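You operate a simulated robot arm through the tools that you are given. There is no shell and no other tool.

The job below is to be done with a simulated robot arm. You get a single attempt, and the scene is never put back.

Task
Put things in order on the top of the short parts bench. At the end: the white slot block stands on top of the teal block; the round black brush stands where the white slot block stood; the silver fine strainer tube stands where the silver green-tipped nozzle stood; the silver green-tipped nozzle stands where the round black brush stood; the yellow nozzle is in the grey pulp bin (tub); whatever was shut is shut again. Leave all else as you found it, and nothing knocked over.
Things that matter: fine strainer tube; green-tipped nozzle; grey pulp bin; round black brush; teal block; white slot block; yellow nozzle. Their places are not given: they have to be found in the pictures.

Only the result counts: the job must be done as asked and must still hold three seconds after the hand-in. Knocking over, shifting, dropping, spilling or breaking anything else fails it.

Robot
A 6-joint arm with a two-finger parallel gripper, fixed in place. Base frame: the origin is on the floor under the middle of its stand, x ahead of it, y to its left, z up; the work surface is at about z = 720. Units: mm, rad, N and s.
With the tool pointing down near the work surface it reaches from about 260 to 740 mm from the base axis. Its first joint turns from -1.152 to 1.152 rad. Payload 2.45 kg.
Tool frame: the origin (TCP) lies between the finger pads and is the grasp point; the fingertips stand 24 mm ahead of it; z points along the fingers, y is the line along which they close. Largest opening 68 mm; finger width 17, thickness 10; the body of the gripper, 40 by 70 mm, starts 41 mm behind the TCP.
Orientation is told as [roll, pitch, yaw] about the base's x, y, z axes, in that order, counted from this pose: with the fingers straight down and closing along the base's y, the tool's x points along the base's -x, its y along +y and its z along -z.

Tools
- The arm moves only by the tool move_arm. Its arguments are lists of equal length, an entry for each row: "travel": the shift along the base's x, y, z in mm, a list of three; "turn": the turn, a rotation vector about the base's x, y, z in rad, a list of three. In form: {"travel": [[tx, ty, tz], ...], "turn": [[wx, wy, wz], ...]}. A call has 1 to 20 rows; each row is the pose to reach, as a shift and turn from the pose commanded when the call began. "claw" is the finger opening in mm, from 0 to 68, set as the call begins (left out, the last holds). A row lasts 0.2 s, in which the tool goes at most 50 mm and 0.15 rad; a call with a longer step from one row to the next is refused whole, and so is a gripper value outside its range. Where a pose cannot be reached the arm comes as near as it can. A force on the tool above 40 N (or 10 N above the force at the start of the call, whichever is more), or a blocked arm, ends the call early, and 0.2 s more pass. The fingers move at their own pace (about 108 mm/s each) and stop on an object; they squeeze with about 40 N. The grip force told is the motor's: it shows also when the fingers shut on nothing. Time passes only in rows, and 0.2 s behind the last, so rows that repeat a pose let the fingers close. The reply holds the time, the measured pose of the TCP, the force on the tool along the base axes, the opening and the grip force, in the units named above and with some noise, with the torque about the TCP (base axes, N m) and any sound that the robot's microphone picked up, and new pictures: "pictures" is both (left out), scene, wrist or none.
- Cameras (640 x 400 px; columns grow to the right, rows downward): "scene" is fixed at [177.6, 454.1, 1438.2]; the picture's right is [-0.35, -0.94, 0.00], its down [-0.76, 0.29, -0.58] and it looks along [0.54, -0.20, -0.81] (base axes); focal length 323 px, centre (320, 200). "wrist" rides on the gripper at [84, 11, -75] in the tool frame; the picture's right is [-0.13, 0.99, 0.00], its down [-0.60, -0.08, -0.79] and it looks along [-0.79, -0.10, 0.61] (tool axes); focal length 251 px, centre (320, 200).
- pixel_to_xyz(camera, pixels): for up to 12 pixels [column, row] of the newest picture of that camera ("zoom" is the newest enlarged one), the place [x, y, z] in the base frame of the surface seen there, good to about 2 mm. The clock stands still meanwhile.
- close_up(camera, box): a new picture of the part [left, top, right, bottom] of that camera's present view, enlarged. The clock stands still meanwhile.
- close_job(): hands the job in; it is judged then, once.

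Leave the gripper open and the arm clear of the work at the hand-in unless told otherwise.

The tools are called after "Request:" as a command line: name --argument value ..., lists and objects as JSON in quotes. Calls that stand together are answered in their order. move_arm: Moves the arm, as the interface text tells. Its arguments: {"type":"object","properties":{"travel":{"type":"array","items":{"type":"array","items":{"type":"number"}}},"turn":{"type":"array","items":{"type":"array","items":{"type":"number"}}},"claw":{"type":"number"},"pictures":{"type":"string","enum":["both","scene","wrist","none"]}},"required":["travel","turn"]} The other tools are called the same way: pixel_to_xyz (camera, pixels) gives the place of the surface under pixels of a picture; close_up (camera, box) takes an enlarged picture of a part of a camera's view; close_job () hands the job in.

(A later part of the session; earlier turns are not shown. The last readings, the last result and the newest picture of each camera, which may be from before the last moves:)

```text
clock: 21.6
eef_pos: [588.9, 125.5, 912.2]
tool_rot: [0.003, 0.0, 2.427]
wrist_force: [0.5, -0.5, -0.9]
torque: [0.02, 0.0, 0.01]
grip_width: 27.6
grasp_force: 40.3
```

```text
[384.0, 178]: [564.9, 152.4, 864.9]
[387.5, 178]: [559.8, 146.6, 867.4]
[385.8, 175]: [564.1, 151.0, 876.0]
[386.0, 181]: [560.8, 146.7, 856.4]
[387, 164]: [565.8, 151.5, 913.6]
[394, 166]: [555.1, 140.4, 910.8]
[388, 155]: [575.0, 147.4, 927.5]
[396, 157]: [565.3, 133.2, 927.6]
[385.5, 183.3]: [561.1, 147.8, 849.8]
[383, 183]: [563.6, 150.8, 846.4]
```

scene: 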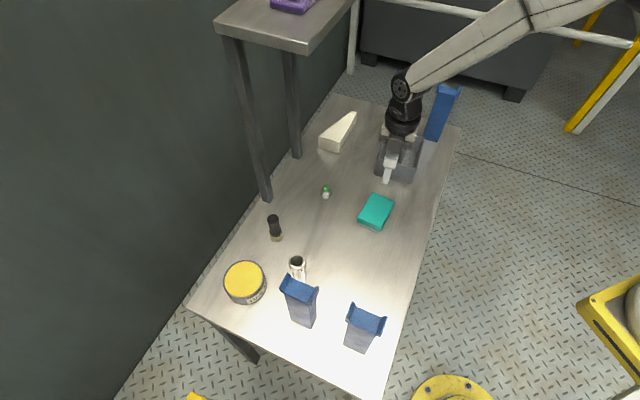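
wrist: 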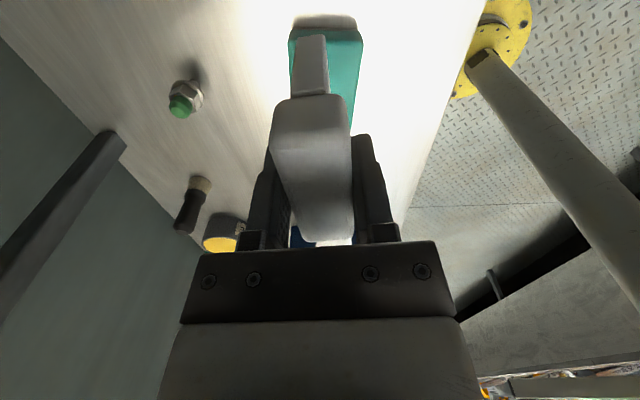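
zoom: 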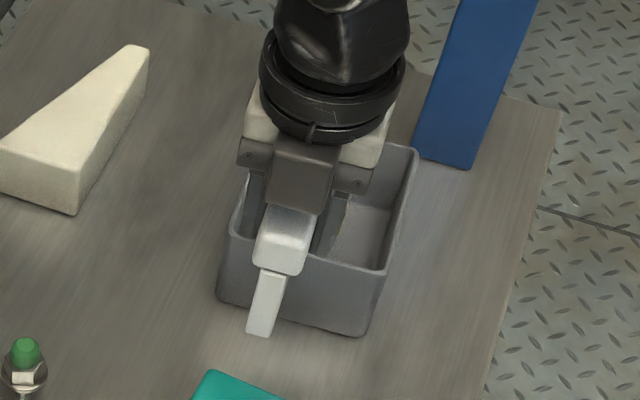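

Teal top: centre ≈(553.7,158.9), z≈758, long axis about 128°. The held block hangs straight and centred under the hand, its bottom about 68 mm below the TCP. I move over the teal centre, turn by -0.17 rad to line the block up with it, and lower to about 3 mm above the top.

Request:
move_arm --travel '[[-17, 15.7, 0], [-34, 31.4, 0], [-34, 31.4, -35], [-34, 31.4, -65], [-34, 31.4, -82], [-34, 31.4, -85], [-34, 31.4, -85]]' --turn '[[0, 0, -0.085], [0, 0, -0.17], [0, 0, -0.17], [0, 0, -0.17], [0, 0, -0.17], [0, 0, -0.17], [0, 0, -0.17]]' --pictures "both"

```text
clock: 23.2
eef_pos: [554.6, 157.7, 829.0]
tool_rot: [-0.001, -0.002, 2.256]
wrist_force: [-0.4, 1.1, -0.6]
torque: [0.01, 0.0, 0.0]
grip_width: 27.6
grasp_force: 40.1
```

scene: 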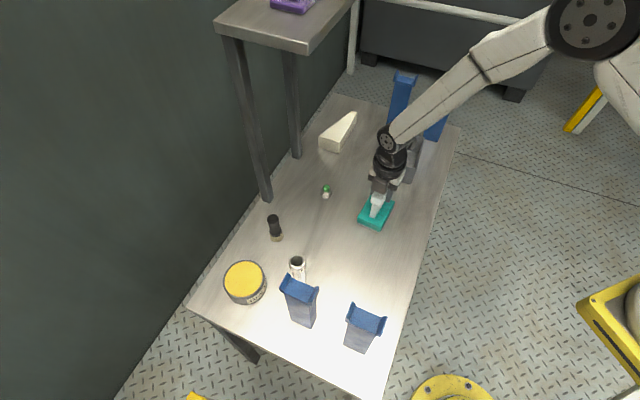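
wrist: 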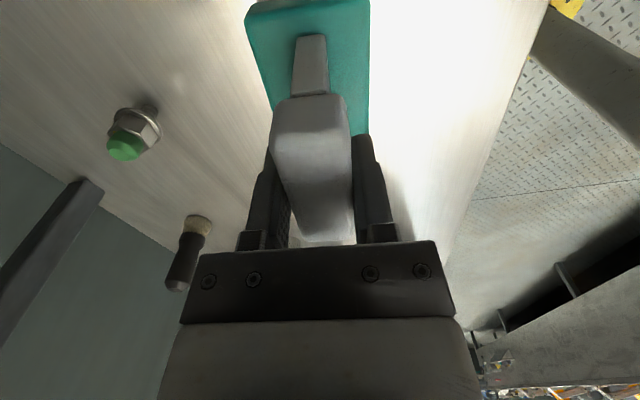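

The web is centred over the teal top and parallel to it. I lower in small steps and watch the force.

Request:
move_arm --travel '[[0, 0, -1], [0, 0, -2], [0, 0, -2.5], [0, 0, -2.5]]' --turn '[[0, 0, 0], [0, 0, 0], [0, 0, 0], [0, 0, 0]]' --pictures "none"

```text
clock: 24.2
eef_pos: [555.7, 158.9, 826.7]
tool_rot: [-0.001, 0.0, 2.256]
wrist_force: [0.5, -0.1, -0.9]
torque: [0.0, 0.03, 0.02]
grip_width: 27.3
grasp_force: 40.0
```

No contact yet. I go down another millimetre and a bit.

Request:
move_arm --travel '[[0, 0, -0.5], [0, 0, -1], [0, 0, -1]]' --turn '[[0, 0, 0], [0, 0, 0], [0, 0, 0]]' --pictures "none"

```text
clock: 25.0
eef_pos: [553.6, 160.1, 826.1]
tool_rot: [0.0, 0.0, 2.254]
wrist_force: [-0.9, -1.2, -1.1]
torque: [0.02, 0.01, -0.04]
grip_width: 27.6
grasp_force: 40.2
```

Request:
move_arm --travel '[[0, 0, -0.5], [0, 0, -1], [0, 0, -1]]' --turn '[[0, 0, 0], [0, 0, 0], [0, 0, 0]]' --pictures "none"

```text
clock: 25.8
eef_pos: [556.0, 159.3, 826.2]
tool_rot: [-0.001, 0.0, 2.255]
wrist_force: [-3.3, 0.9, 7.4]
torque: [0.02, 0.17, 0.01]
grip_width: 27.4
grasp_force: 39.8
```

Contact: 7.4 N upward. I ease 0.4 mm up and open the fingers to 46 mm.

Request:
move_arm --travel '[[0, 0, 0.4], [0, 0, 0.4]]' --turn '[[0, 0, 0], [0, 0, 0]]' --pictures "none"

Request:
move_arm --travel '[[0, 0, 0], [0, 0, 0], [0, 0, 0]]' --turn '[[0, 0, 0], [0, 0, 0], [0, 0, 0]]' --claw 50 --pictures "both"

```text
clock: 26.4
eef_pos: [555.0, 158.7, 827.4]
tool_rot: [-0.003, 0.0, 2.255]
wrist_force: [1.2, 0.9, 4.6]
torque: [0.04, -0.07, 0.02]
grip_width: 27.6
grasp_force: 40.7
```

```text
clock: 27.2
eef_pos: [555.2, 158.5, 825.3]
tool_rot: [0.0, 0.0, 2.256]
wrist_force: [-0.1, 0.0, -0.4]
torque: [0.01, 0.0, -0.02]
grip_width: 50.1
grasp_force: 0.1
```

scene: 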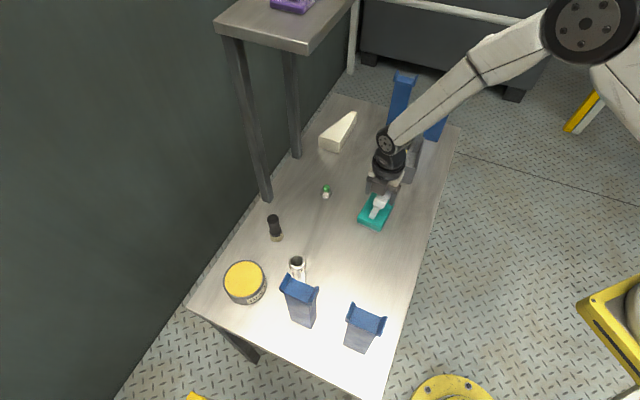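
wrist: 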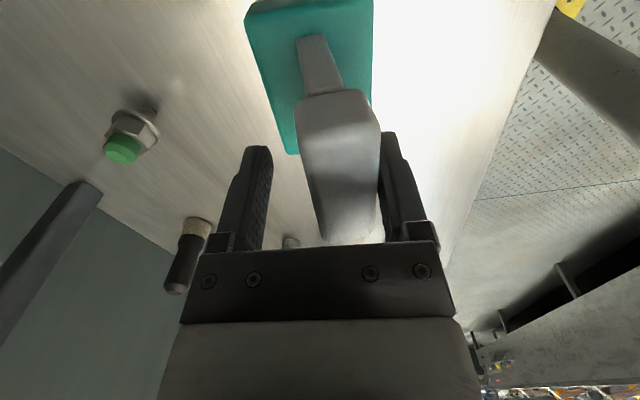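

The block has leaned toward the right-hand finger instead of standing free. The fingers still bracket it. Before anything else I look closely at both views.

Request:
close_up --camera "wrist" --box '[230, 0, 420, 250]'

Request:
close_up --camera "scene" --box '[340, 160, 420, 240]'

```text
1.60 times, centred on (325, 125) of wrist
```

zoom: 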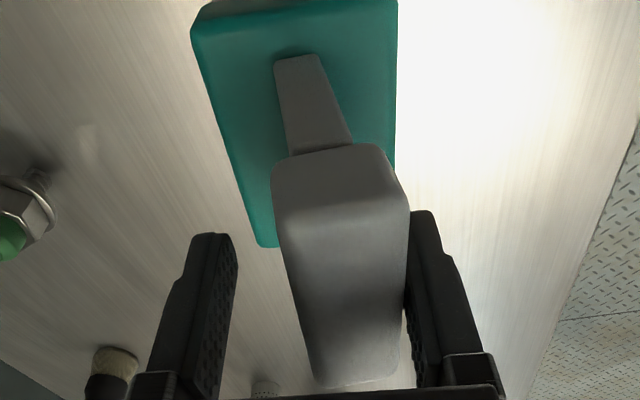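

```text
5.00 times, centred on (380, 200) of scene
```

zoom: 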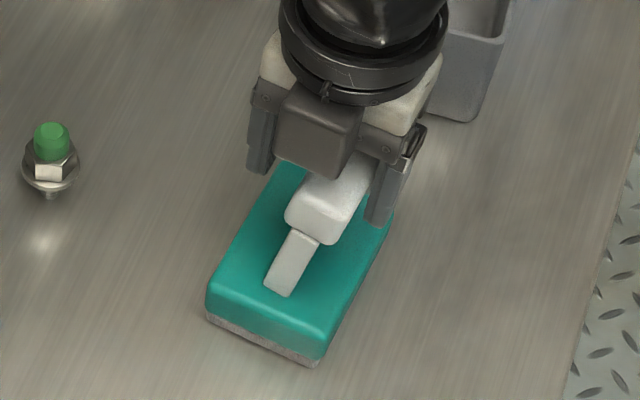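

The block leans about 9° onto the right finger; the teal block has not moved visibly. I close in small stages so the finger pushes the head back upright between the pads.

Request:
move_arm --travel '[[0, 0, 0]]' --turn '[[0, 0, 0]]' --claw 42 --pictures "none"

Request:
move_arm --travel '[[0, 0, 0]]' --turn '[[0, 0, 0]]' --claw 36 --pictures "none"

Request:
move_arm --travel '[[0, 0, 0]]' --turn '[[0, 0, 0]]' --claw 31 --pictures "wrist"

```text
clock: 27.6
eef_pos: [554.9, 159.0, 826.8]
tool_rot: [0.0, -0.001, 2.253]
wrist_force: [1.3, -0.1, -0.9]
torque: [-0.03, 0.03, 0.0]
grip_width: 42.1
grasp_force: 0.0
```

```text
clock: 28.0
eef_pos: [554.8, 158.8, 827.1]
tool_rot: [0.001, 0.0, 2.254]
wrist_force: [0.3, 0.4, 0.2]
torque: [0.02, 0.03, -0.02]
grip_width: 35.9
grasp_force: 0.0
```

```text
clock: 28.4
eef_pos: [554.5, 159.0, 825.6]
tool_rot: [0.0, -0.001, 2.254]
wrist_force: [0.2, 0.2, -0.2]
torque: [0.01, 0.0, -0.01]
grip_width: 31.1
grasp_force: 0.1
```

wrist: 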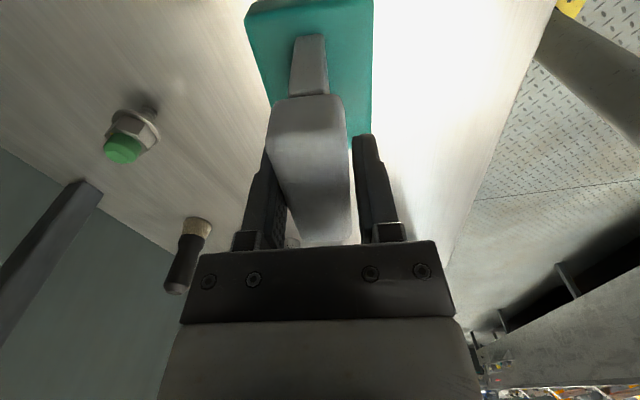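

At 31 mm opening the block looks upright again with no grip force, and a small gap on the right. I let time pass and open by a little to see whether it stands by itself.

Request:
move_arm --travel '[[0, 0, 0], [0, 0, 0]]' --turn '[[0, 0, 0], [0, 0, 0]]' --claw 34 --pictures "wrist"

Request:
close_up --camera "wrist" --box '[230, 0, 420, 250]'

```text
clock: 29.0
eef_pos: [554.9, 159.4, 825.0]
tool_rot: [-0.001, -0.001, 2.255]
wrist_force: [0.3, 0.1, -0.4]
torque: [0.02, 0.0, 0.0]
grip_width: 34.0
grasp_force: 0.2
```

wrist: 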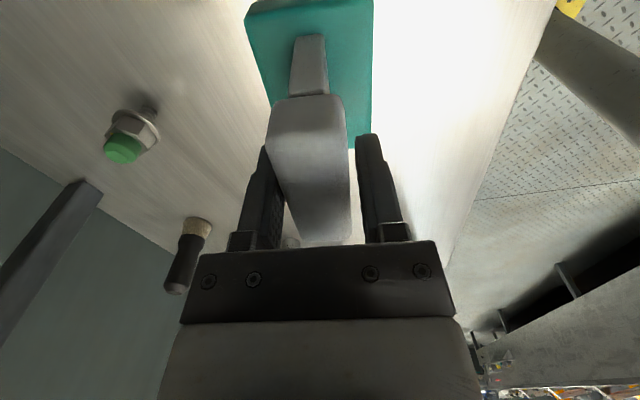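

```text
1.60 times, centred on (325, 125) of wrist
```

zoom: 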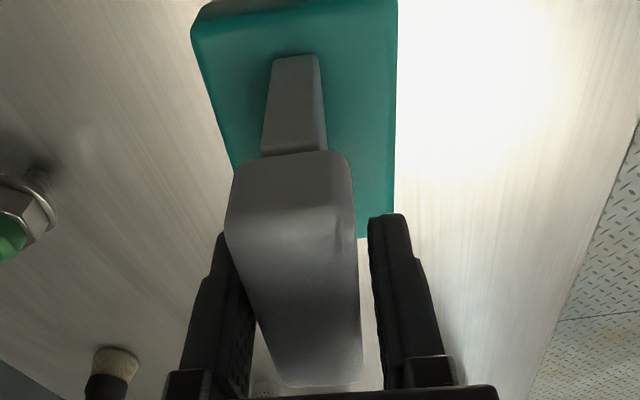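

Between 31 and 34 mm the block did not move: it stands by itself. I open further in steps, checking once more.

Request:
move_arm --travel '[[0, 0, 0], [0, 0, 0]]' --turn '[[0, 0, 0], [0, 0, 0]]' --claw 39 --pictures "wrist"

Request:
close_up --camera "wrist" --box '[230, 0, 420, 250]'

```text
clock: 29.6
eef_pos: [554.9, 158.6, 826.1]
tool_rot: [-0.001, -0.001, 2.255]
wrist_force: [0.5, 0.7, 0.7]
torque: [0.01, -0.01, -0.02]
grip_width: 39.0
grasp_force: 0.1
```

wrist: 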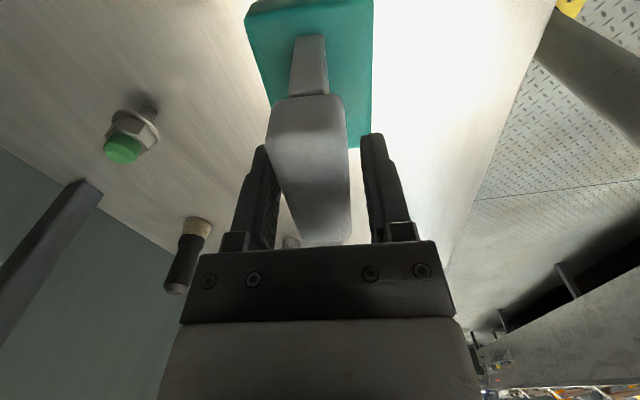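

```text
1.60 times, centred on (325, 125) of wrist
```

zoom: 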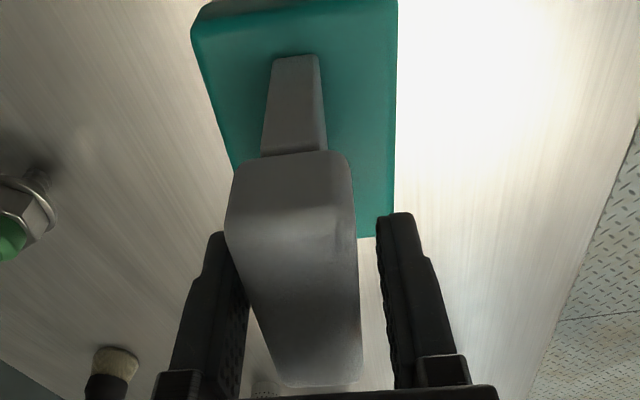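

It stands unchanged. I open to 54 mm and look again.

Request:
move_arm --travel '[[0, 0, 0], [0, 0, 0]]' --turn '[[0, 0, 0], [0, 0, 0]]' --claw 54 --pictures "wrist"

Request:
close_up --camera "scene" --box '[340, 160, 420, 240]'

```text
clock: 30.2
eef_pos: [553.9, 158.3, 825.4]
tool_rot: [0.001, 0.001, 2.256]
wrist_force: [0.7, 0.2, -0.7]
torque: [0.0, 0.01, -0.01]
grip_width: 54.2
grasp_force: 0.1
```

wrist: 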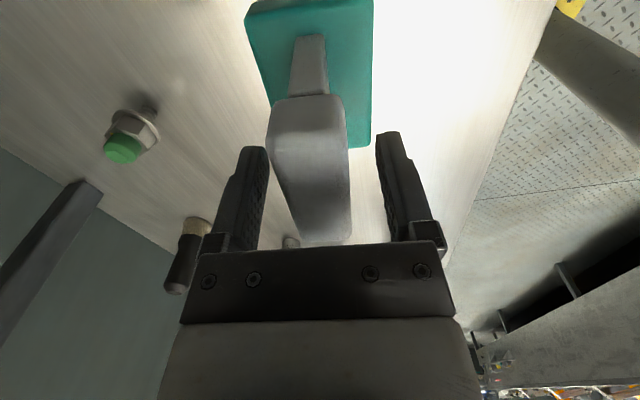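

```text
5.00 times, centred on (380, 200) of scene
```

zoom: 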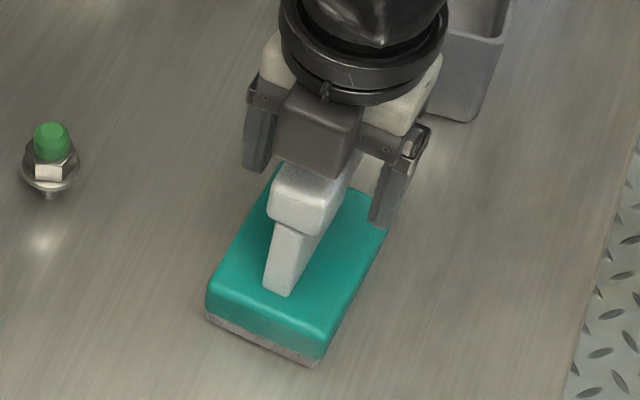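

It stands free with a gap on each side. I raise the hand straight up by 110 mm and then look at the whole.

Request:
move_arm --travel '[[0, 0, 10], [0, 0, 25], [0, 0, 45], [0, 0, 75], [0, 0, 110], [0, 0, 110]]' --turn '[[0, 0, 0], [0, 0, 0], [0, 0, 0], [0, 0, 0], [0, 0, 0], [0, 0, 0]]' --pictures "both"

Request:
close_up --camera "scene" --box '[340, 160, 420, 240]'

```text
clock: 31.6
eef_pos: [556.5, 161.5, 934.6]
tool_rot: [0.001, -0.001, 2.257]
wrist_force: [0.3, -0.3, 0.3]
torque: [-0.03, 0.0, -0.01]
grip_width: 53.9
grasp_force: 0.1
```

scene: 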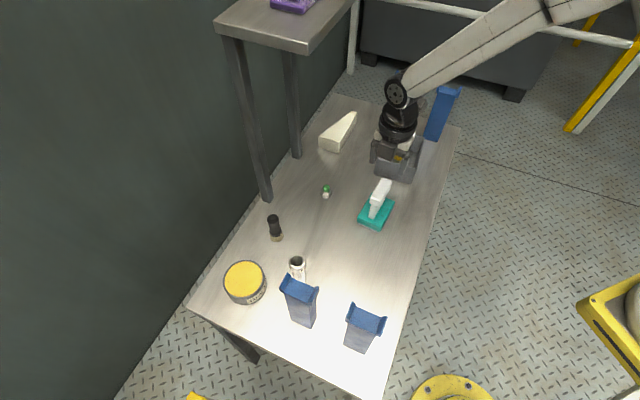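
wrist: 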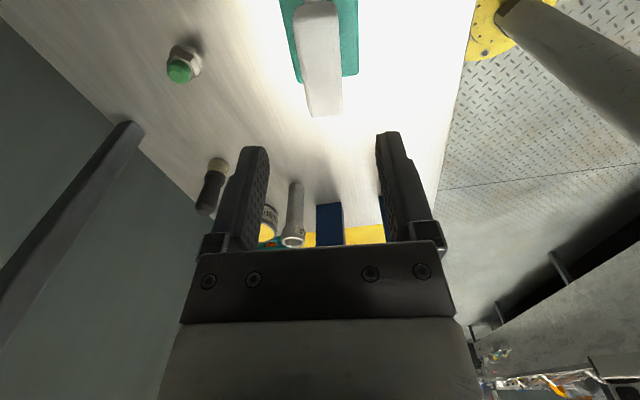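

```text
5.00 times, centred on (380, 200) of scene
```

zoom: 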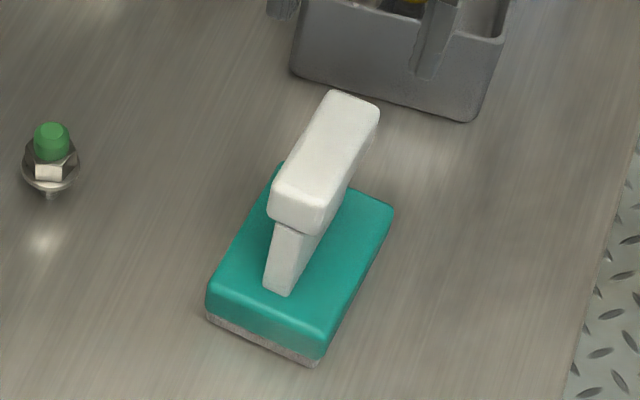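

The white block stands on the teal block. I check that its head is level by reading its top corners, and check teal corners.

Request:
pixel_to_xyz --camera "zoom" --pixels '[[332, 95], [376, 108], [313, 203], [275, 190], [325, 150], [205, 300], [320, 335], [390, 210], [300, 150], [350, 160], [272, 288], [290, 290]]'

```text
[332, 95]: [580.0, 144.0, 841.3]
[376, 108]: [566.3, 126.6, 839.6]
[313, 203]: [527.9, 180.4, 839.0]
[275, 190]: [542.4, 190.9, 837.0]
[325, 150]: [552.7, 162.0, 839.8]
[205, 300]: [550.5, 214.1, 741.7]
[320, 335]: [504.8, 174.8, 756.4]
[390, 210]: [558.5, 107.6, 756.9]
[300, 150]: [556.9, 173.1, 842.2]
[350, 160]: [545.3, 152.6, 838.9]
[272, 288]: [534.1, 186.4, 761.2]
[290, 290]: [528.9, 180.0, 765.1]
```

The head is level at z≈840 and centred at (554,160). Next comes the brush. Since the shelf (underside ≈1175) overhangs near the green nozzle, I also measure how high the wrist parts stand above the TCP now.

Request:
pixel_to_xyz --camera "scene" --pixels '[[397, 92], [390, 82], [405, 75], [420, 70], [385, 95], [398, 110], [440, 65], [470, 45]]'

Request:
close_up --camera "scene" --box '[340, 60, 500, 190]'

Request:
close_up --camera "scene" --box '[250, 200, 310, 250]'

```text
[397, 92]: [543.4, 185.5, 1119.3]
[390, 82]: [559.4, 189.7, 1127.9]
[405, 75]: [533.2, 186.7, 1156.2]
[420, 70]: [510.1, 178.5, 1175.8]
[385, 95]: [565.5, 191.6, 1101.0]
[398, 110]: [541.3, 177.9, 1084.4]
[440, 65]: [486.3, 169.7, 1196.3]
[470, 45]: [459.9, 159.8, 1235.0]
```

```text
3.08 times, centred on (420, 125) of scene
```

zoom: 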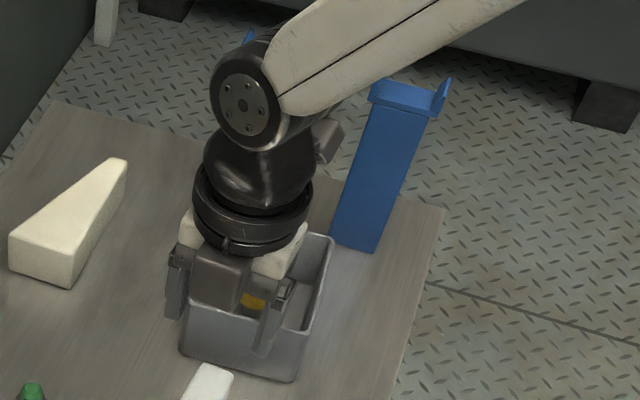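

```text
8.00 times, centred on (280, 225) of scene
```

zoom: 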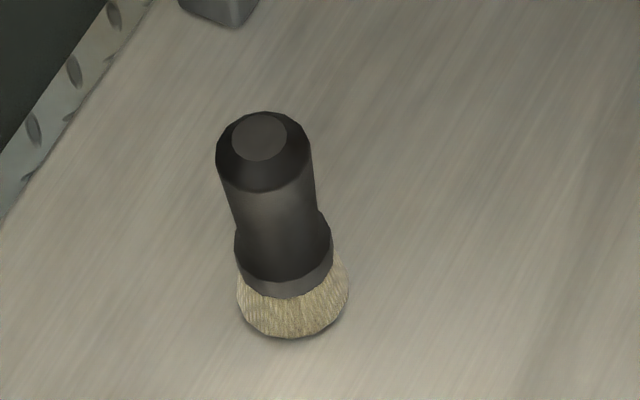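

The wrist joint rises to about 235 mm above the TCP, so TCP heights up to about 900 are safe under the shelf edge. Now I read the brush in this 8x zoom: top disc (259,136), handle edges, bristle edges.

Request:
pixel_to_xyz --camera "zoom" --pixels '[[259, 136], [219, 170], [310, 170], [232, 215], [316, 205], [240, 255], [330, 250], [240, 300], [345, 292], [265, 185], [285, 285], [295, 320]]'

```text
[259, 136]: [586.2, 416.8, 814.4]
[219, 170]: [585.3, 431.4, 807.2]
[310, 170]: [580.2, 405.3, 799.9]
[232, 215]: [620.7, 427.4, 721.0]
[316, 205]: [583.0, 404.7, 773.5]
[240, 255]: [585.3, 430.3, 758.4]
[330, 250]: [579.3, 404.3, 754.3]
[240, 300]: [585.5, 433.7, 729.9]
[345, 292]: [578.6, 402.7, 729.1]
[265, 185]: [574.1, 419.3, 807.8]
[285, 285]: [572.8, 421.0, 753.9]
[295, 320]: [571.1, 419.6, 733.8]
```

Top disc of the brush is centred at (586,417); its handle is about 27 mm thick at the top and at the ferrule. I go there with yaw 1.0 (camera over the empty middle), swinging around at smaller x and dropping to TCP z=880 before coming near the shelf corner.

Request:
move_arm --travel '[[-12, 35, -5], [-24, 70, -15], [-36, 105, -30], [-40, 145, -45], [-38, 185, -55], [-20, 215, -55], [5, 240, -55], [32.3, 258.1, -55], [32.3, 258.1, -55], [32.3, 258.1, -55]]' --turn '[[0, 0, -0.14], [0, 0, -0.28], [0, 0, -0.42], [0, 0, -0.56], [0, 0, -0.7], [0, 0, -0.84], [0, 0, -0.98], [0, 0, -1.12], [0, 0, -1.255], [0, 0, -1.255]]' --claw 54 --pictures "both"

```text
clock: 33.8
eef_pos: [586.7, 415.0, 881.9]
tool_rot: [0.0, 0.0, 0.998]
wrist_force: [-0.1, 1.2, 0.1]
torque: [0.0, 0.0, -0.01]
grip_width: 54.1
grasp_force: 0.0
```

scene: 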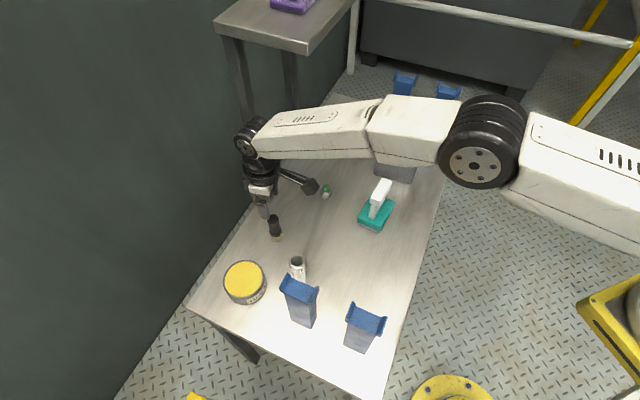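
wrist: 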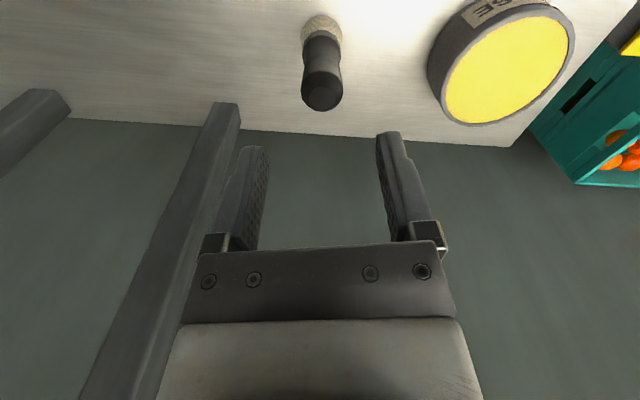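

The brush lines up with the hand's centre column (top at about (322,95)). I check its top point once more before lowering.

Request:
close_up --camera "wrist" --box '[280, 5, 370, 125]'

Request:
pixel_to_xyz --camera "wrist" --pixels '[[323, 97], [323, 90], [305, 90], [341, 90], [323, 105], [303, 40], [341, 40], [322, 60]]'

```text
3.33 times, centred on (325, 65) of wrist
```

zoom: 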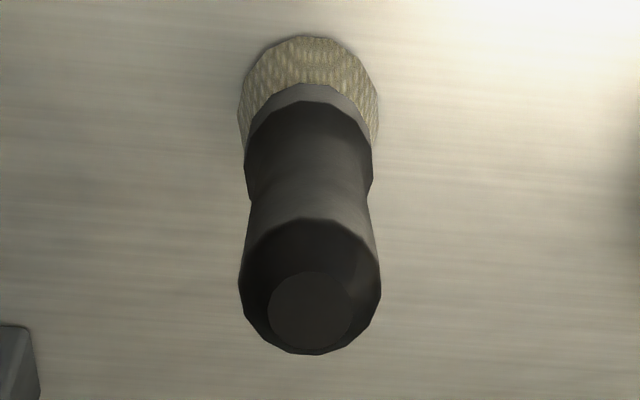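

```text
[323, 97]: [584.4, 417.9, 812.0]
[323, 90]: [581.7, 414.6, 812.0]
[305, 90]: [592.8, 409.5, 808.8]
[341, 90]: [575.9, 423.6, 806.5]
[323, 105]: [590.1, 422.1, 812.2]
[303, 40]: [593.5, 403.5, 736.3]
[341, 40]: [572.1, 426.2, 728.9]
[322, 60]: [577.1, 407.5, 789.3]
```

The top disc centre reads about (585.5,418). I lower by 94 mm with a tiny correction, then check.

Request:
move_arm --travel '[[-0.2, 0.7, -35], [-0.2, 0.7, -65], [-0.2, 0.7, -85], [-0.2, 0.7, -94], [-0.2, 0.7, -94]]' --turn '[[0, 0, 0], [0, 0, 0], [0, 0, 0], [0, 0, 0], [0, 0, 0]]' --pictures "both"

```text
clock: 35.0
eef_pos: [587.2, 415.3, 786.8]
tool_rot: [0.001, -0.001, 1.001]
wrist_force: [0.0, 0.5, -0.1]
torque: [0.0, 0.03, 0.0]
grip_width: 53.8
grasp_force: 0.0
```

scene: 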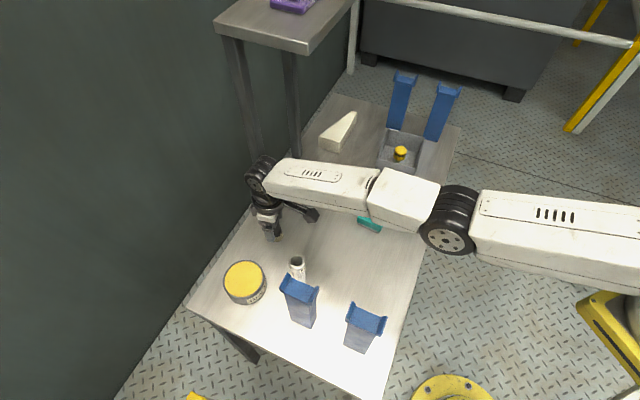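
wrist: 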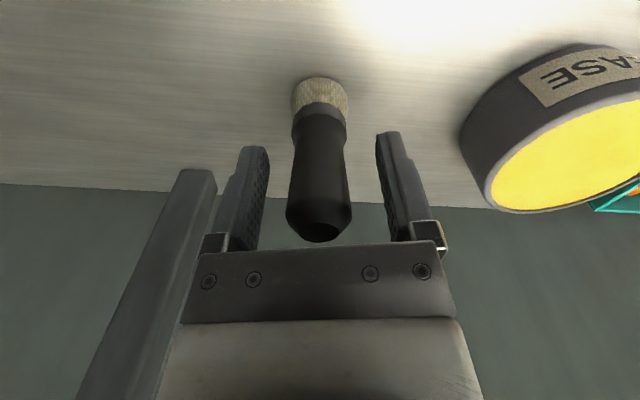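

The brush is centred between the fingers, the forearm passes well above the white block. I close the fingers.

Request:
move_arm --travel '[[0, 0, 0], [0, 0, 0], [0, 0, 0]]' --turn '[[0, 0, 0], [0, 0, 0], [0, 0, 0]]' --claw 12 --pictures "wrist"

```text
clock: 35.8
eef_pos: [585.2, 417.2, 786.3]
tool_rot: [0.001, 0.0, 0.999]
wrist_force: [0.2, -0.1, 0.7]
torque: [-0.01, 0.03, -0.03]
grip_width: 27.8
grasp_force: 39.9
```

wrist: 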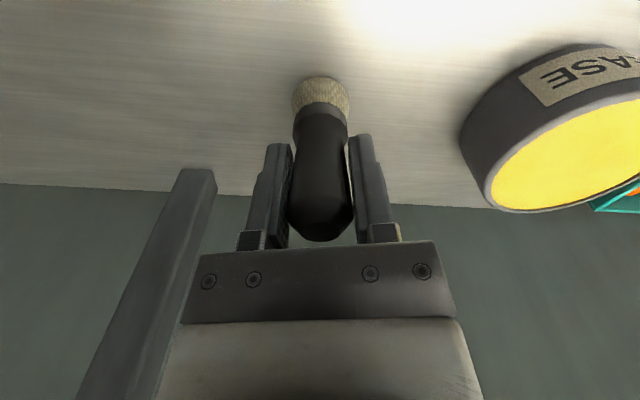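

Gripped at 27.8 mm. I lift 95 mm, carry it to (412.7,271.5), where the white block stood, and lower to about 4 mm above the bench.

Request:
move_arm --travel '[[0, 0, 35], [0, 0, 70], [0, 0, 95], [-29, -24.4, 95], [-58, -49, 95], [-87, -73, 95], [-115, -97.5, 95], [-144, -122, 95], [-173.1, -146.2, 95], [-173.1, -146.2, 60], [-173.1, -146.2, 30], [-173.1, -146.2, 10], [-173.1, -146.2, 3], [-173.1, -146.2, 3]]' --turn '[[0, 0, 0], [0, 0, 0], [0, 0, 0], [0, 0, 0], [0, 0, 0], [0, 0, 0], [0, 0, 0], [0, 0, 0], [0, 0, 0], [0, 0, 0], [0, 0, 0], [0, 0, 0], [0, 0, 0], [0, 0, 0]]' --pictures "both"

```text
clock: 38.8
eef_pos: [585.6, 426.3, 813.5]
tool_rot: [0.001, 0.001, 1.0]
wrist_force: [-0.3, -0.2, -1.0]
torque: [-0.02, -0.03, 0.01]
grip_width: 27.3
grasp_force: 40.2
out of reach, approached as far as the arm can: row 1, 2, 3, 4, 5, 6, 7, 8, 9, 10, 11, 12, 13, 14
```

scene: 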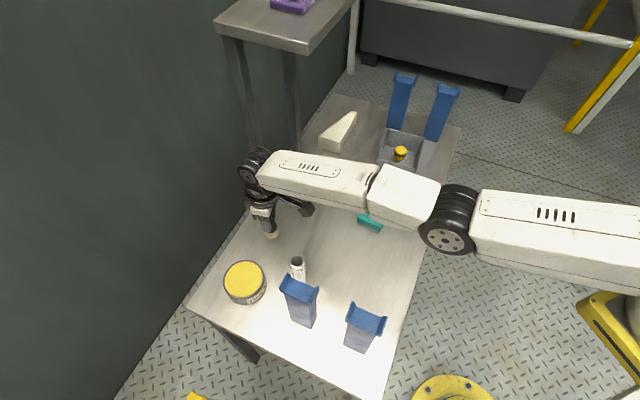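
wrist: 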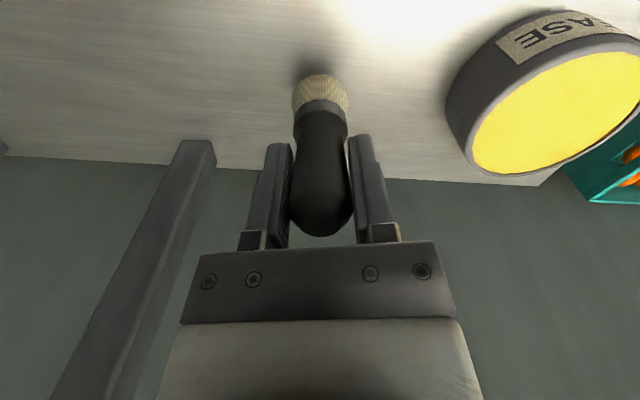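

The reply says the rows were out of reach and the arm stopped at about (586,426,813), still holding the brush. Before going on I measure the elbow and forearm to understand the arm's shape now.

Request:
pixel_to_xyz --camera "scene" --pixels '[[445, 236], [455, 195], [400, 185], [370, 175], [320, 165], [280, 165], [255, 175], [500, 210], [560, 215], [620, 225], [250, 155], [400, 220]]'

Request:
close_up --camera "scene" --box '[220, 130, 640, 300]'

```text
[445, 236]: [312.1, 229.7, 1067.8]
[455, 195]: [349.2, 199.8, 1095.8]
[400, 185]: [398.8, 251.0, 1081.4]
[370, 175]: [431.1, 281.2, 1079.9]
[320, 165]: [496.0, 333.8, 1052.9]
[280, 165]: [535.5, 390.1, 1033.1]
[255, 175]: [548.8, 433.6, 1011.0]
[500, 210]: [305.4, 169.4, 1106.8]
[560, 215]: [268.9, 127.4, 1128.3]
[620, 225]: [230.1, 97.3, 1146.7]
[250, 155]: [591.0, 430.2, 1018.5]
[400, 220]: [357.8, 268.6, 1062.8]
```

```text
1.52 times, centred on (430, 215) of scene
```

zoom: 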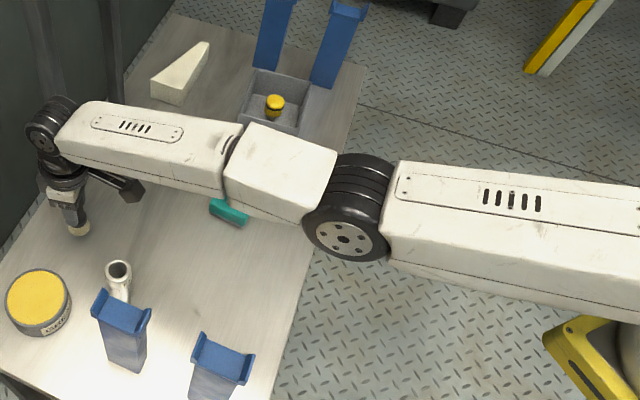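

The arm is almost stretched straight here: upper arm slopes about -22°, forearm about -11°, so the elbow has dipped to the wrong side of straight at the edge of reach. I check how far the wall and bench edge behind are before moving out of this.

Request:
pixel_to_xyz --camera "scene" --pixels '[[200, 240], [225, 200], [180, 280], [215, 120], [150, 150], [205, 285], [230, 235], [215, 262], [240, 215], [250, 190], [120, 250], [195, 300]]'

Request:
move_arm --travel '[[0, 0, 0]]' --turn '[[0, 0, 0]]' --pictures "none"

```text
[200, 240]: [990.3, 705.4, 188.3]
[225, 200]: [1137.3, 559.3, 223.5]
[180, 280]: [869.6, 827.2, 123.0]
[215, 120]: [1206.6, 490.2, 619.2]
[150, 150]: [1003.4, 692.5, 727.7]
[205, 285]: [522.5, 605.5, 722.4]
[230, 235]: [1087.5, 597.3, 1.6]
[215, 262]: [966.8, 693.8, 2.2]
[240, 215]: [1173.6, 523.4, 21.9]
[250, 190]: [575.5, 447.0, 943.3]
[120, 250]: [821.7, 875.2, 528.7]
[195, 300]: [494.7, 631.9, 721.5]
```

```text
clock: 39.2
eef_pos: [585.8, 425.5, 813.1]
tool_rot: [0.0, 0.001, 1.0]
wrist_force: [1.0, 0.5, -1.1]
torque: [0.01, 0.0, 0.01]
grip_width: 27.2
grasp_force: 40.0
```

The wall is far behind, and a zero move was accepted, so the commanded pose equals the present one. Plan: stretch fully outward and up along the reach limit (so the elbow comes to straight), then drop, which bends the elbow the proper way. First the outward and upward stretch, watching the pose.

Request:
move_arm --travel '[[4.9, 3.5, 8], [9.7, 7.1, 20], [14.6, 10.6, 32], [19.4, 14.1, 44]]' --turn '[[0, 0, 0], [0, 0, 0], [0, 0, 0], [0, 0, 0]]' --pictures "scene"

```text
clock: 40.2
eef_pos: [597.5, 429.4, 859.3]
tool_rot: [0.0, 0.0, 1.002]
wrist_force: [0.0, 0.1, 0.1]
torque: [-0.02, -0.01, 0.02]
grip_width: 27.4
grasp_force: 40.5
out of reach, approached as far as the arm can: row 4
```

scene: 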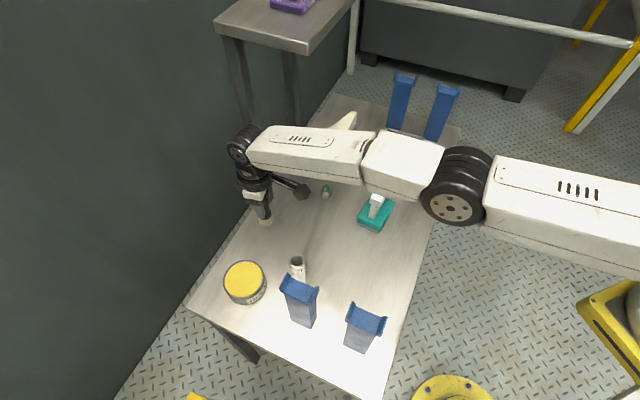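

Rows 1–3 were reached (out to radius 742), row 4 fell back. I measure the arm's shape now: elbow cap at about (452,208), wrist cap at (240,150), top faces of both links.

Request:
pixel_to_xyz --camera "scene" --pixels '[[452, 208], [240, 150], [520, 170], [580, 185], [630, 195], [280, 138], [345, 145], [400, 155], [430, 160], [500, 215], [600, 250], [260, 165]]'

```text
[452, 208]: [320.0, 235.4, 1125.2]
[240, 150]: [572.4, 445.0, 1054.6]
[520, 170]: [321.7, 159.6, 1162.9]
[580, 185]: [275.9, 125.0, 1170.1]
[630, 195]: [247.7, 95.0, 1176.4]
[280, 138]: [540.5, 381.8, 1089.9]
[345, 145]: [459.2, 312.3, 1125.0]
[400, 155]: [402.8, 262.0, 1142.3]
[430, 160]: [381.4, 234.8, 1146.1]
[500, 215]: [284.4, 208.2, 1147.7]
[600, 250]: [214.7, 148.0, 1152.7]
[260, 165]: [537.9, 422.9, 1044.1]
```

The upper arm now slopes about -8° and the forearm about -12°: the elbow is on the proper (upper) side again, just short of straight. I pull inward with a slight drop in small rows.

Request:
move_arm --travel '[[-4.9, -3.5, -2], [-9.7, -7.1, -4], [-16, -11.6, -6], [-24, -17.5, -8], [-34, -25, -9], [-46, -33.5, -10]]' --turn '[[0, 0, 0], [0, 0, 0], [0, 0, 0], [0, 0, 0], [0, 0, 0], [0, 0, 0]]' --pictures "scene"

```text
clock: 41.6
eef_pos: [549.7, 394.4, 852.6]
tool_rot: [0.001, 0.001, 1.0]
wrist_force: [-0.5, 0.2, -1.1]
torque: [0.0, -0.04, 0.01]
grip_width: 27.3
grasp_force: 39.7
```

scene: 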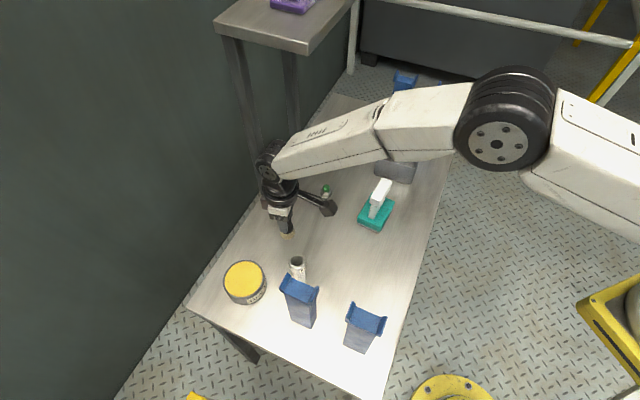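

The elbow is bent properly again and the brush is still held (27.3 mm). I take two more readings of the pose to average out the noise, since the commanded pose changed.

Request:
move_arm --travel '[[0, 0, 0]]' --turn '[[0, 0, 0]]' --pictures "none"

Request:
move_arm --travel '[[0, 0, 0]]' --turn '[[0, 0, 0]]' --pictures "none"

Request:
move_arm --travel '[[0, 0, 0]]' --turn '[[0, 0, 0]]' --pictures "none"

```text
clock: 42.0
eef_pos: [548.4, 393.0, 851.9]
tool_rot: [-0.002, 0.0, 0.999]
wrist_force: [0.2, 0.2, -0.8]
torque: [-0.02, -0.01, 0.01]
grip_width: 27.1
grasp_force: 40.0
```

```text
clock: 42.4
eef_pos: [550.9, 393.9, 852.5]
tool_rot: [0.0, -0.001, 0.999]
wrist_force: [0.0, 0.0, -0.7]
torque: [0.01, 0.0, -0.02]
grip_width: 27.2
grasp_force: 40.1
```

```text
clock: 42.8
eef_pos: [550.9, 394.8, 852.1]
tool_rot: [-0.001, 0.001, 1.0]
wrist_force: [-0.5, 0.0, -0.9]
torque: [0.0, 0.0, 0.01]
grip_width: 27.3
grasp_force: 40.4
```

The averaged pose is (550,394,852). I lift 25 mm, carry the brush to above (412.7,271.5) and lower until it is about 20 mm above the bench, then check by picture.

Request:
move_arm --travel '[[0, 0, 15], [0, 0, 25], [-27.5, -24.5, 25], [-55, -49, 25], [-82.4, -73.5, 25], [-110, -98, 25], [-137.3, -122.5, 25], [-137.3, -122.5, -10], [-137.3, -122.5, -40], [-137.3, -122.5, -46], [-137.3, -122.5, -46]]' --turn '[[0, 0, 0], [0, 0, 0], [0, 0, 0], [0, 0, 0], [0, 0, 0], [0, 0, 0], [0, 0, 0], [0, 0, 0], [0, 0, 0], [0, 0, 0], [0, 0, 0]]' --pictures "both"

Request:
close_up --camera "scene" --box '[320, 220, 410, 300]'

```text
clock: 45.2
eef_pos: [415.0, 271.4, 806.6]
tool_rot: [0.0, 0.0, 0.998]
wrist_force: [-0.4, 0.4, -0.4]
torque: [0.01, -0.03, 0.01]
grip_width: 27.0
grasp_force: 40.1
```

scene: 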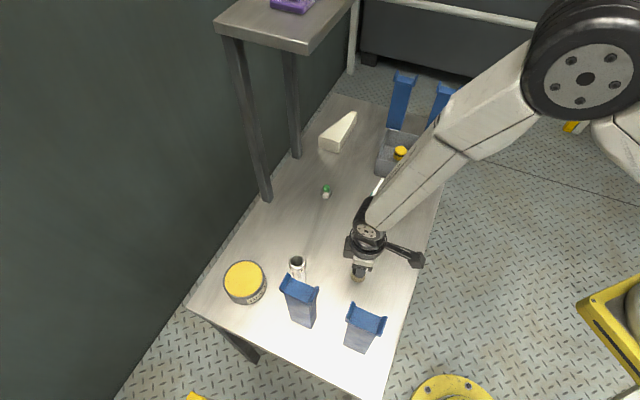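
wrist: 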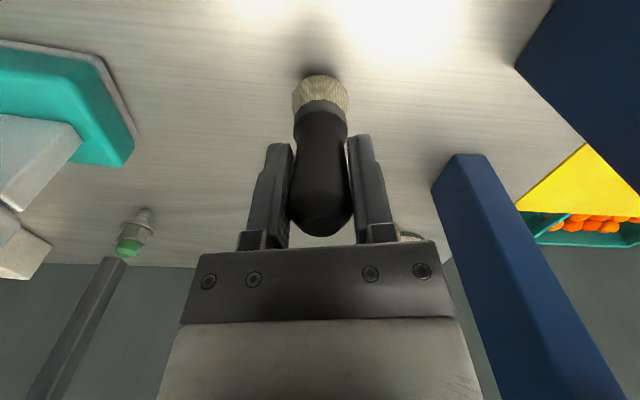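

```text
5.00 times, centred on (365, 260) of scene
```

zoom: 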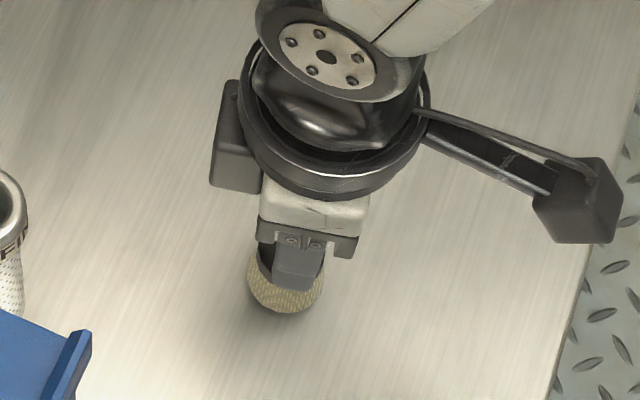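

The brush is held straight. I read the bristle edges to verify where its axis is.

Request:
pixel_to_xyz --camera "wrist" --pixels '[[294, 98], [347, 98], [320, 95], [320, 80], [300, 85], [341, 85]]'

Request:
pixel_to_xyz --camera "zoom" --pixels '[[252, 275], [320, 290], [285, 308], [262, 300], [308, 303]]'

```text
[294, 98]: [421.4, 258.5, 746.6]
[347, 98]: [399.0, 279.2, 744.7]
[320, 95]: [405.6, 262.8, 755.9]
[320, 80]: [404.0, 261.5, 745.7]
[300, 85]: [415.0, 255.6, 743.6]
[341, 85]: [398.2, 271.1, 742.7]
```

```text
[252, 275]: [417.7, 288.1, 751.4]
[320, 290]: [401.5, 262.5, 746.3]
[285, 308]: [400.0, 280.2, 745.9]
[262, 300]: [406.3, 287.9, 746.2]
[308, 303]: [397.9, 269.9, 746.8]
```

The bristle ring is centred at about (413.5,272.5), close to the wanted (412.7,271.5). I lower by 17 mm and then in small steps until the bench is felt.

Request:
move_arm --travel '[[-0.6, -0.6, -10], [-0.6, -0.6, -16], [-0.6, -0.6, -17.5], [-0.6, -0.6, -18.5], [-0.6, -0.6, -18.5]]' --turn '[[0, 0, 0], [0, 0, 0], [0, 0, 0], [0, 0, 0], [0, 0, 0]]' --pictures "none"

```text
clock: 46.4
eef_pos: [415.1, 272.0, 787.8]
tool_rot: [0.001, -0.005, 1.001]
wrist_force: [-5.4, 0.2, 28.0]
torque: [0.08, 0.18, -0.03]
grip_width: 27.2
grasp_force: 40.0
```

28 N: it stands firmly on the bench already. I ease up by 2 mm and read the force again.

Request:
move_arm --travel '[[0, 0, 1], [0, 0, 1.8], [0, 0, 1.8]]' --turn '[[0, 0, 0], [0, 0, 0], [0, 0, 0]]' --pictures "none"

```text
clock: 47.2
eef_pos: [413.8, 271.3, 789.1]
tool_rot: [-0.001, 0.001, 0.999]
wrist_force: [0.0, 0.2, -1.0]
torque: [0.0, 0.04, -0.01]
grip_width: 27.2
grasp_force: 40.2
```

Now it hangs free by less than a millimetre. I lower 0.6 mm again.

Request:
move_arm --travel '[[0, 0, -0.6], [0, 0, -0.6]]' --turn '[[0, 0, 0], [0, 0, 0]]' --pictures "none"

```text
clock: 47.8
eef_pos: [413.3, 271.3, 788.9]
tool_rot: [0.001, -0.001, 1.0]
wrist_force: [0.0, 0.6, -0.8]
torque: [0.01, -0.01, 0.0]
grip_width: 27.0
grasp_force: 39.8
```

Request:
move_arm --travel '[[0, 0, -0.4], [0, 0, -0.4]]' --turn '[[0, 0, 0], [0, 0, 0]]' --pictures "none"

```text
clock: 48.4
eef_pos: [414.6, 271.2, 787.5]
tool_rot: [0.0, 0.0, 1.001]
wrist_force: [0.0, -1.0, 2.5]
torque: [-0.03, -0.03, -0.03]
grip_width: 26.9
grasp_force: 40.0
```

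Just in touch at 2.5 N. I open the fingers slowly, first a little, to see that the brush stays upright.

Request:
move_arm --travel '[[0, 0, 0], [0, 0, 0]]' --turn '[[0, 0, 0], [0, 0, 0]]' --claw 31 --pictures "wrist"

Request:
move_arm --travel '[[0, 0, 0], [0, 0, 0]]' --turn '[[0, 0, 0], [0, 0, 0]]' --claw 36 --pictures "wrist"

```text
clock: 49.0
eef_pos: [413.2, 272.0, 786.7]
tool_rot: [-0.001, 0.0, 1.0]
wrist_force: [-0.4, 0.2, 0.4]
torque: [0.01, -0.01, 0.0]
grip_width: 31.2
grasp_force: 0.0
```

wrist: 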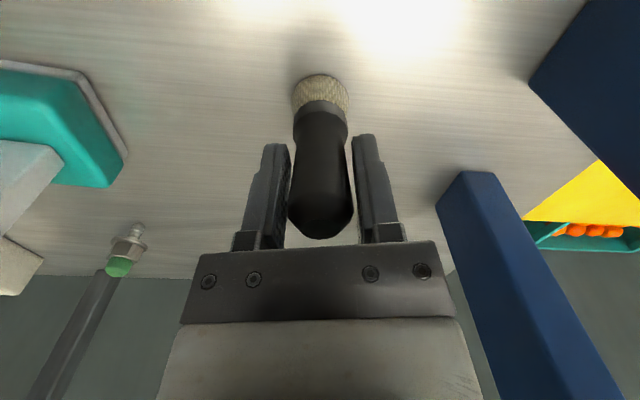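

```text
clock: 49.6
eef_pos: [413.3, 271.5, 786.8]
tool_rot: [0.0, 0.002, 1.001]
wrist_force: [-0.3, -0.2, -0.5]
torque: [-0.04, 0.0, -0.01]
grip_width: 36.1
grasp_force: 0.0
```

wrist: 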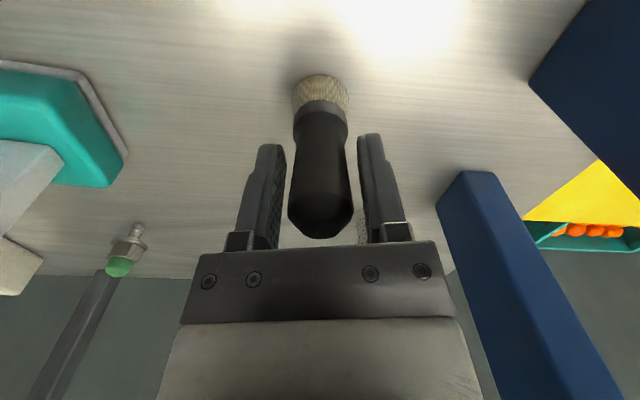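

The brush stands by itself. I open to 54 mm, rise 100 mm, and go to above the green nozzle at about (646,257,885) with yaw 0.38 for a close look at its hex.

Request:
move_arm --travel '[[0, 0, 0], [0, 0, 0], [0, 0, 15], [0, 0, 45], [0, 0, 75], [0, 0, 100], [39, -2, 100], [78, -5, 99], [117, -8, 98], [156, -11, 97], [195, -13, 96], [232, -15, 95], [232, -15, 95]]' --turn '[[0, 0, 0], [0, 0, 0], [0, 0, 0], [0, 0, 0], [0, 0, 0], [0, 0, 0], [0, 0, -0.103], [0, 0, -0.207], [0, 0, -0.31], [0, 0, -0.413], [0, 0, -0.517], [0, 0, -0.62], [0, 0, -0.62]]' --claw 54 --pictures "both"

```text
clock: 52.4
eef_pos: [646.6, 254.5, 884.1]
tool_rot: [0.0, 0.0, 0.379]
wrist_force: [0.3, -0.3, -0.6]
torque: [-0.01, 0.02, 0.03]
grip_width: 54.1
grasp_force: 0.1
```

scene: 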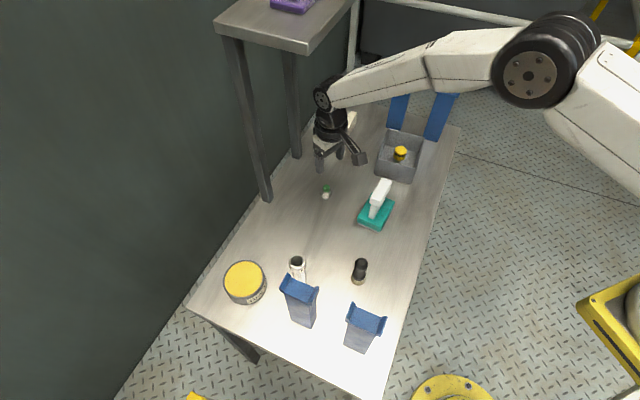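
wrist: 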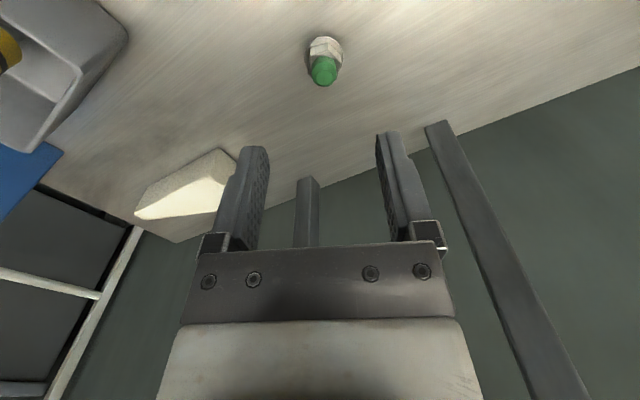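

The brush stands well at its new place, and the green nozzle shows at (324,62) in the wrist picture. I enlarge it in both views.

Request:
close_up --camera "wrist" --box '[290, 25, 360, 95]'

Request:
close_up --camera "scene" --box '[306, 176, 346, 208]'

Request:
close_up --camera "scene" --box '[330, 240, 400, 300]'

```text
5.71 times, centred on (325, 60) of wrist
```

zoom: 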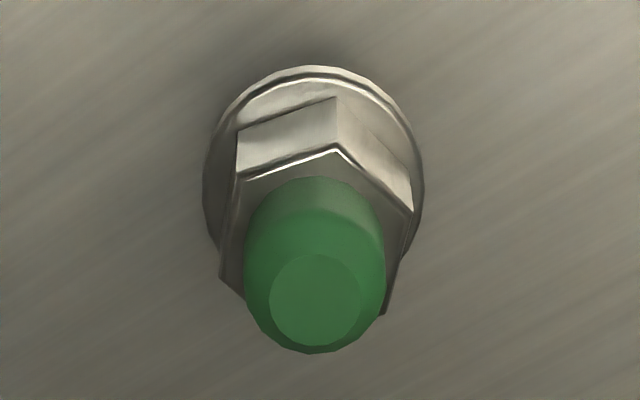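

```text
12.50 times, centred on (326, 192) of scene
```

zoom: 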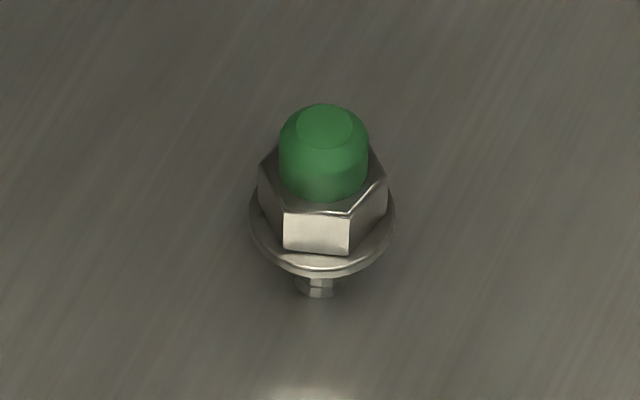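

```text
6.67 times, centred on (365, 270) of scene
```

zoom: 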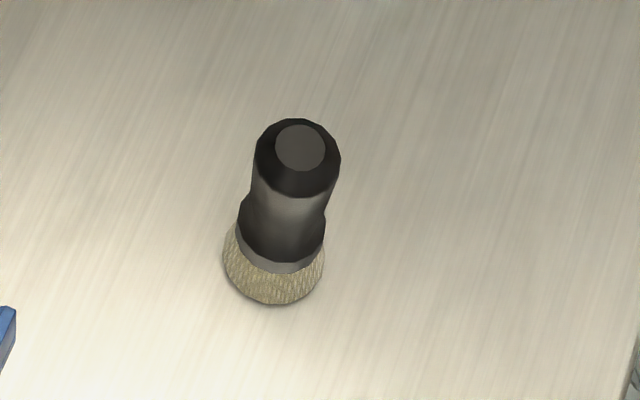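

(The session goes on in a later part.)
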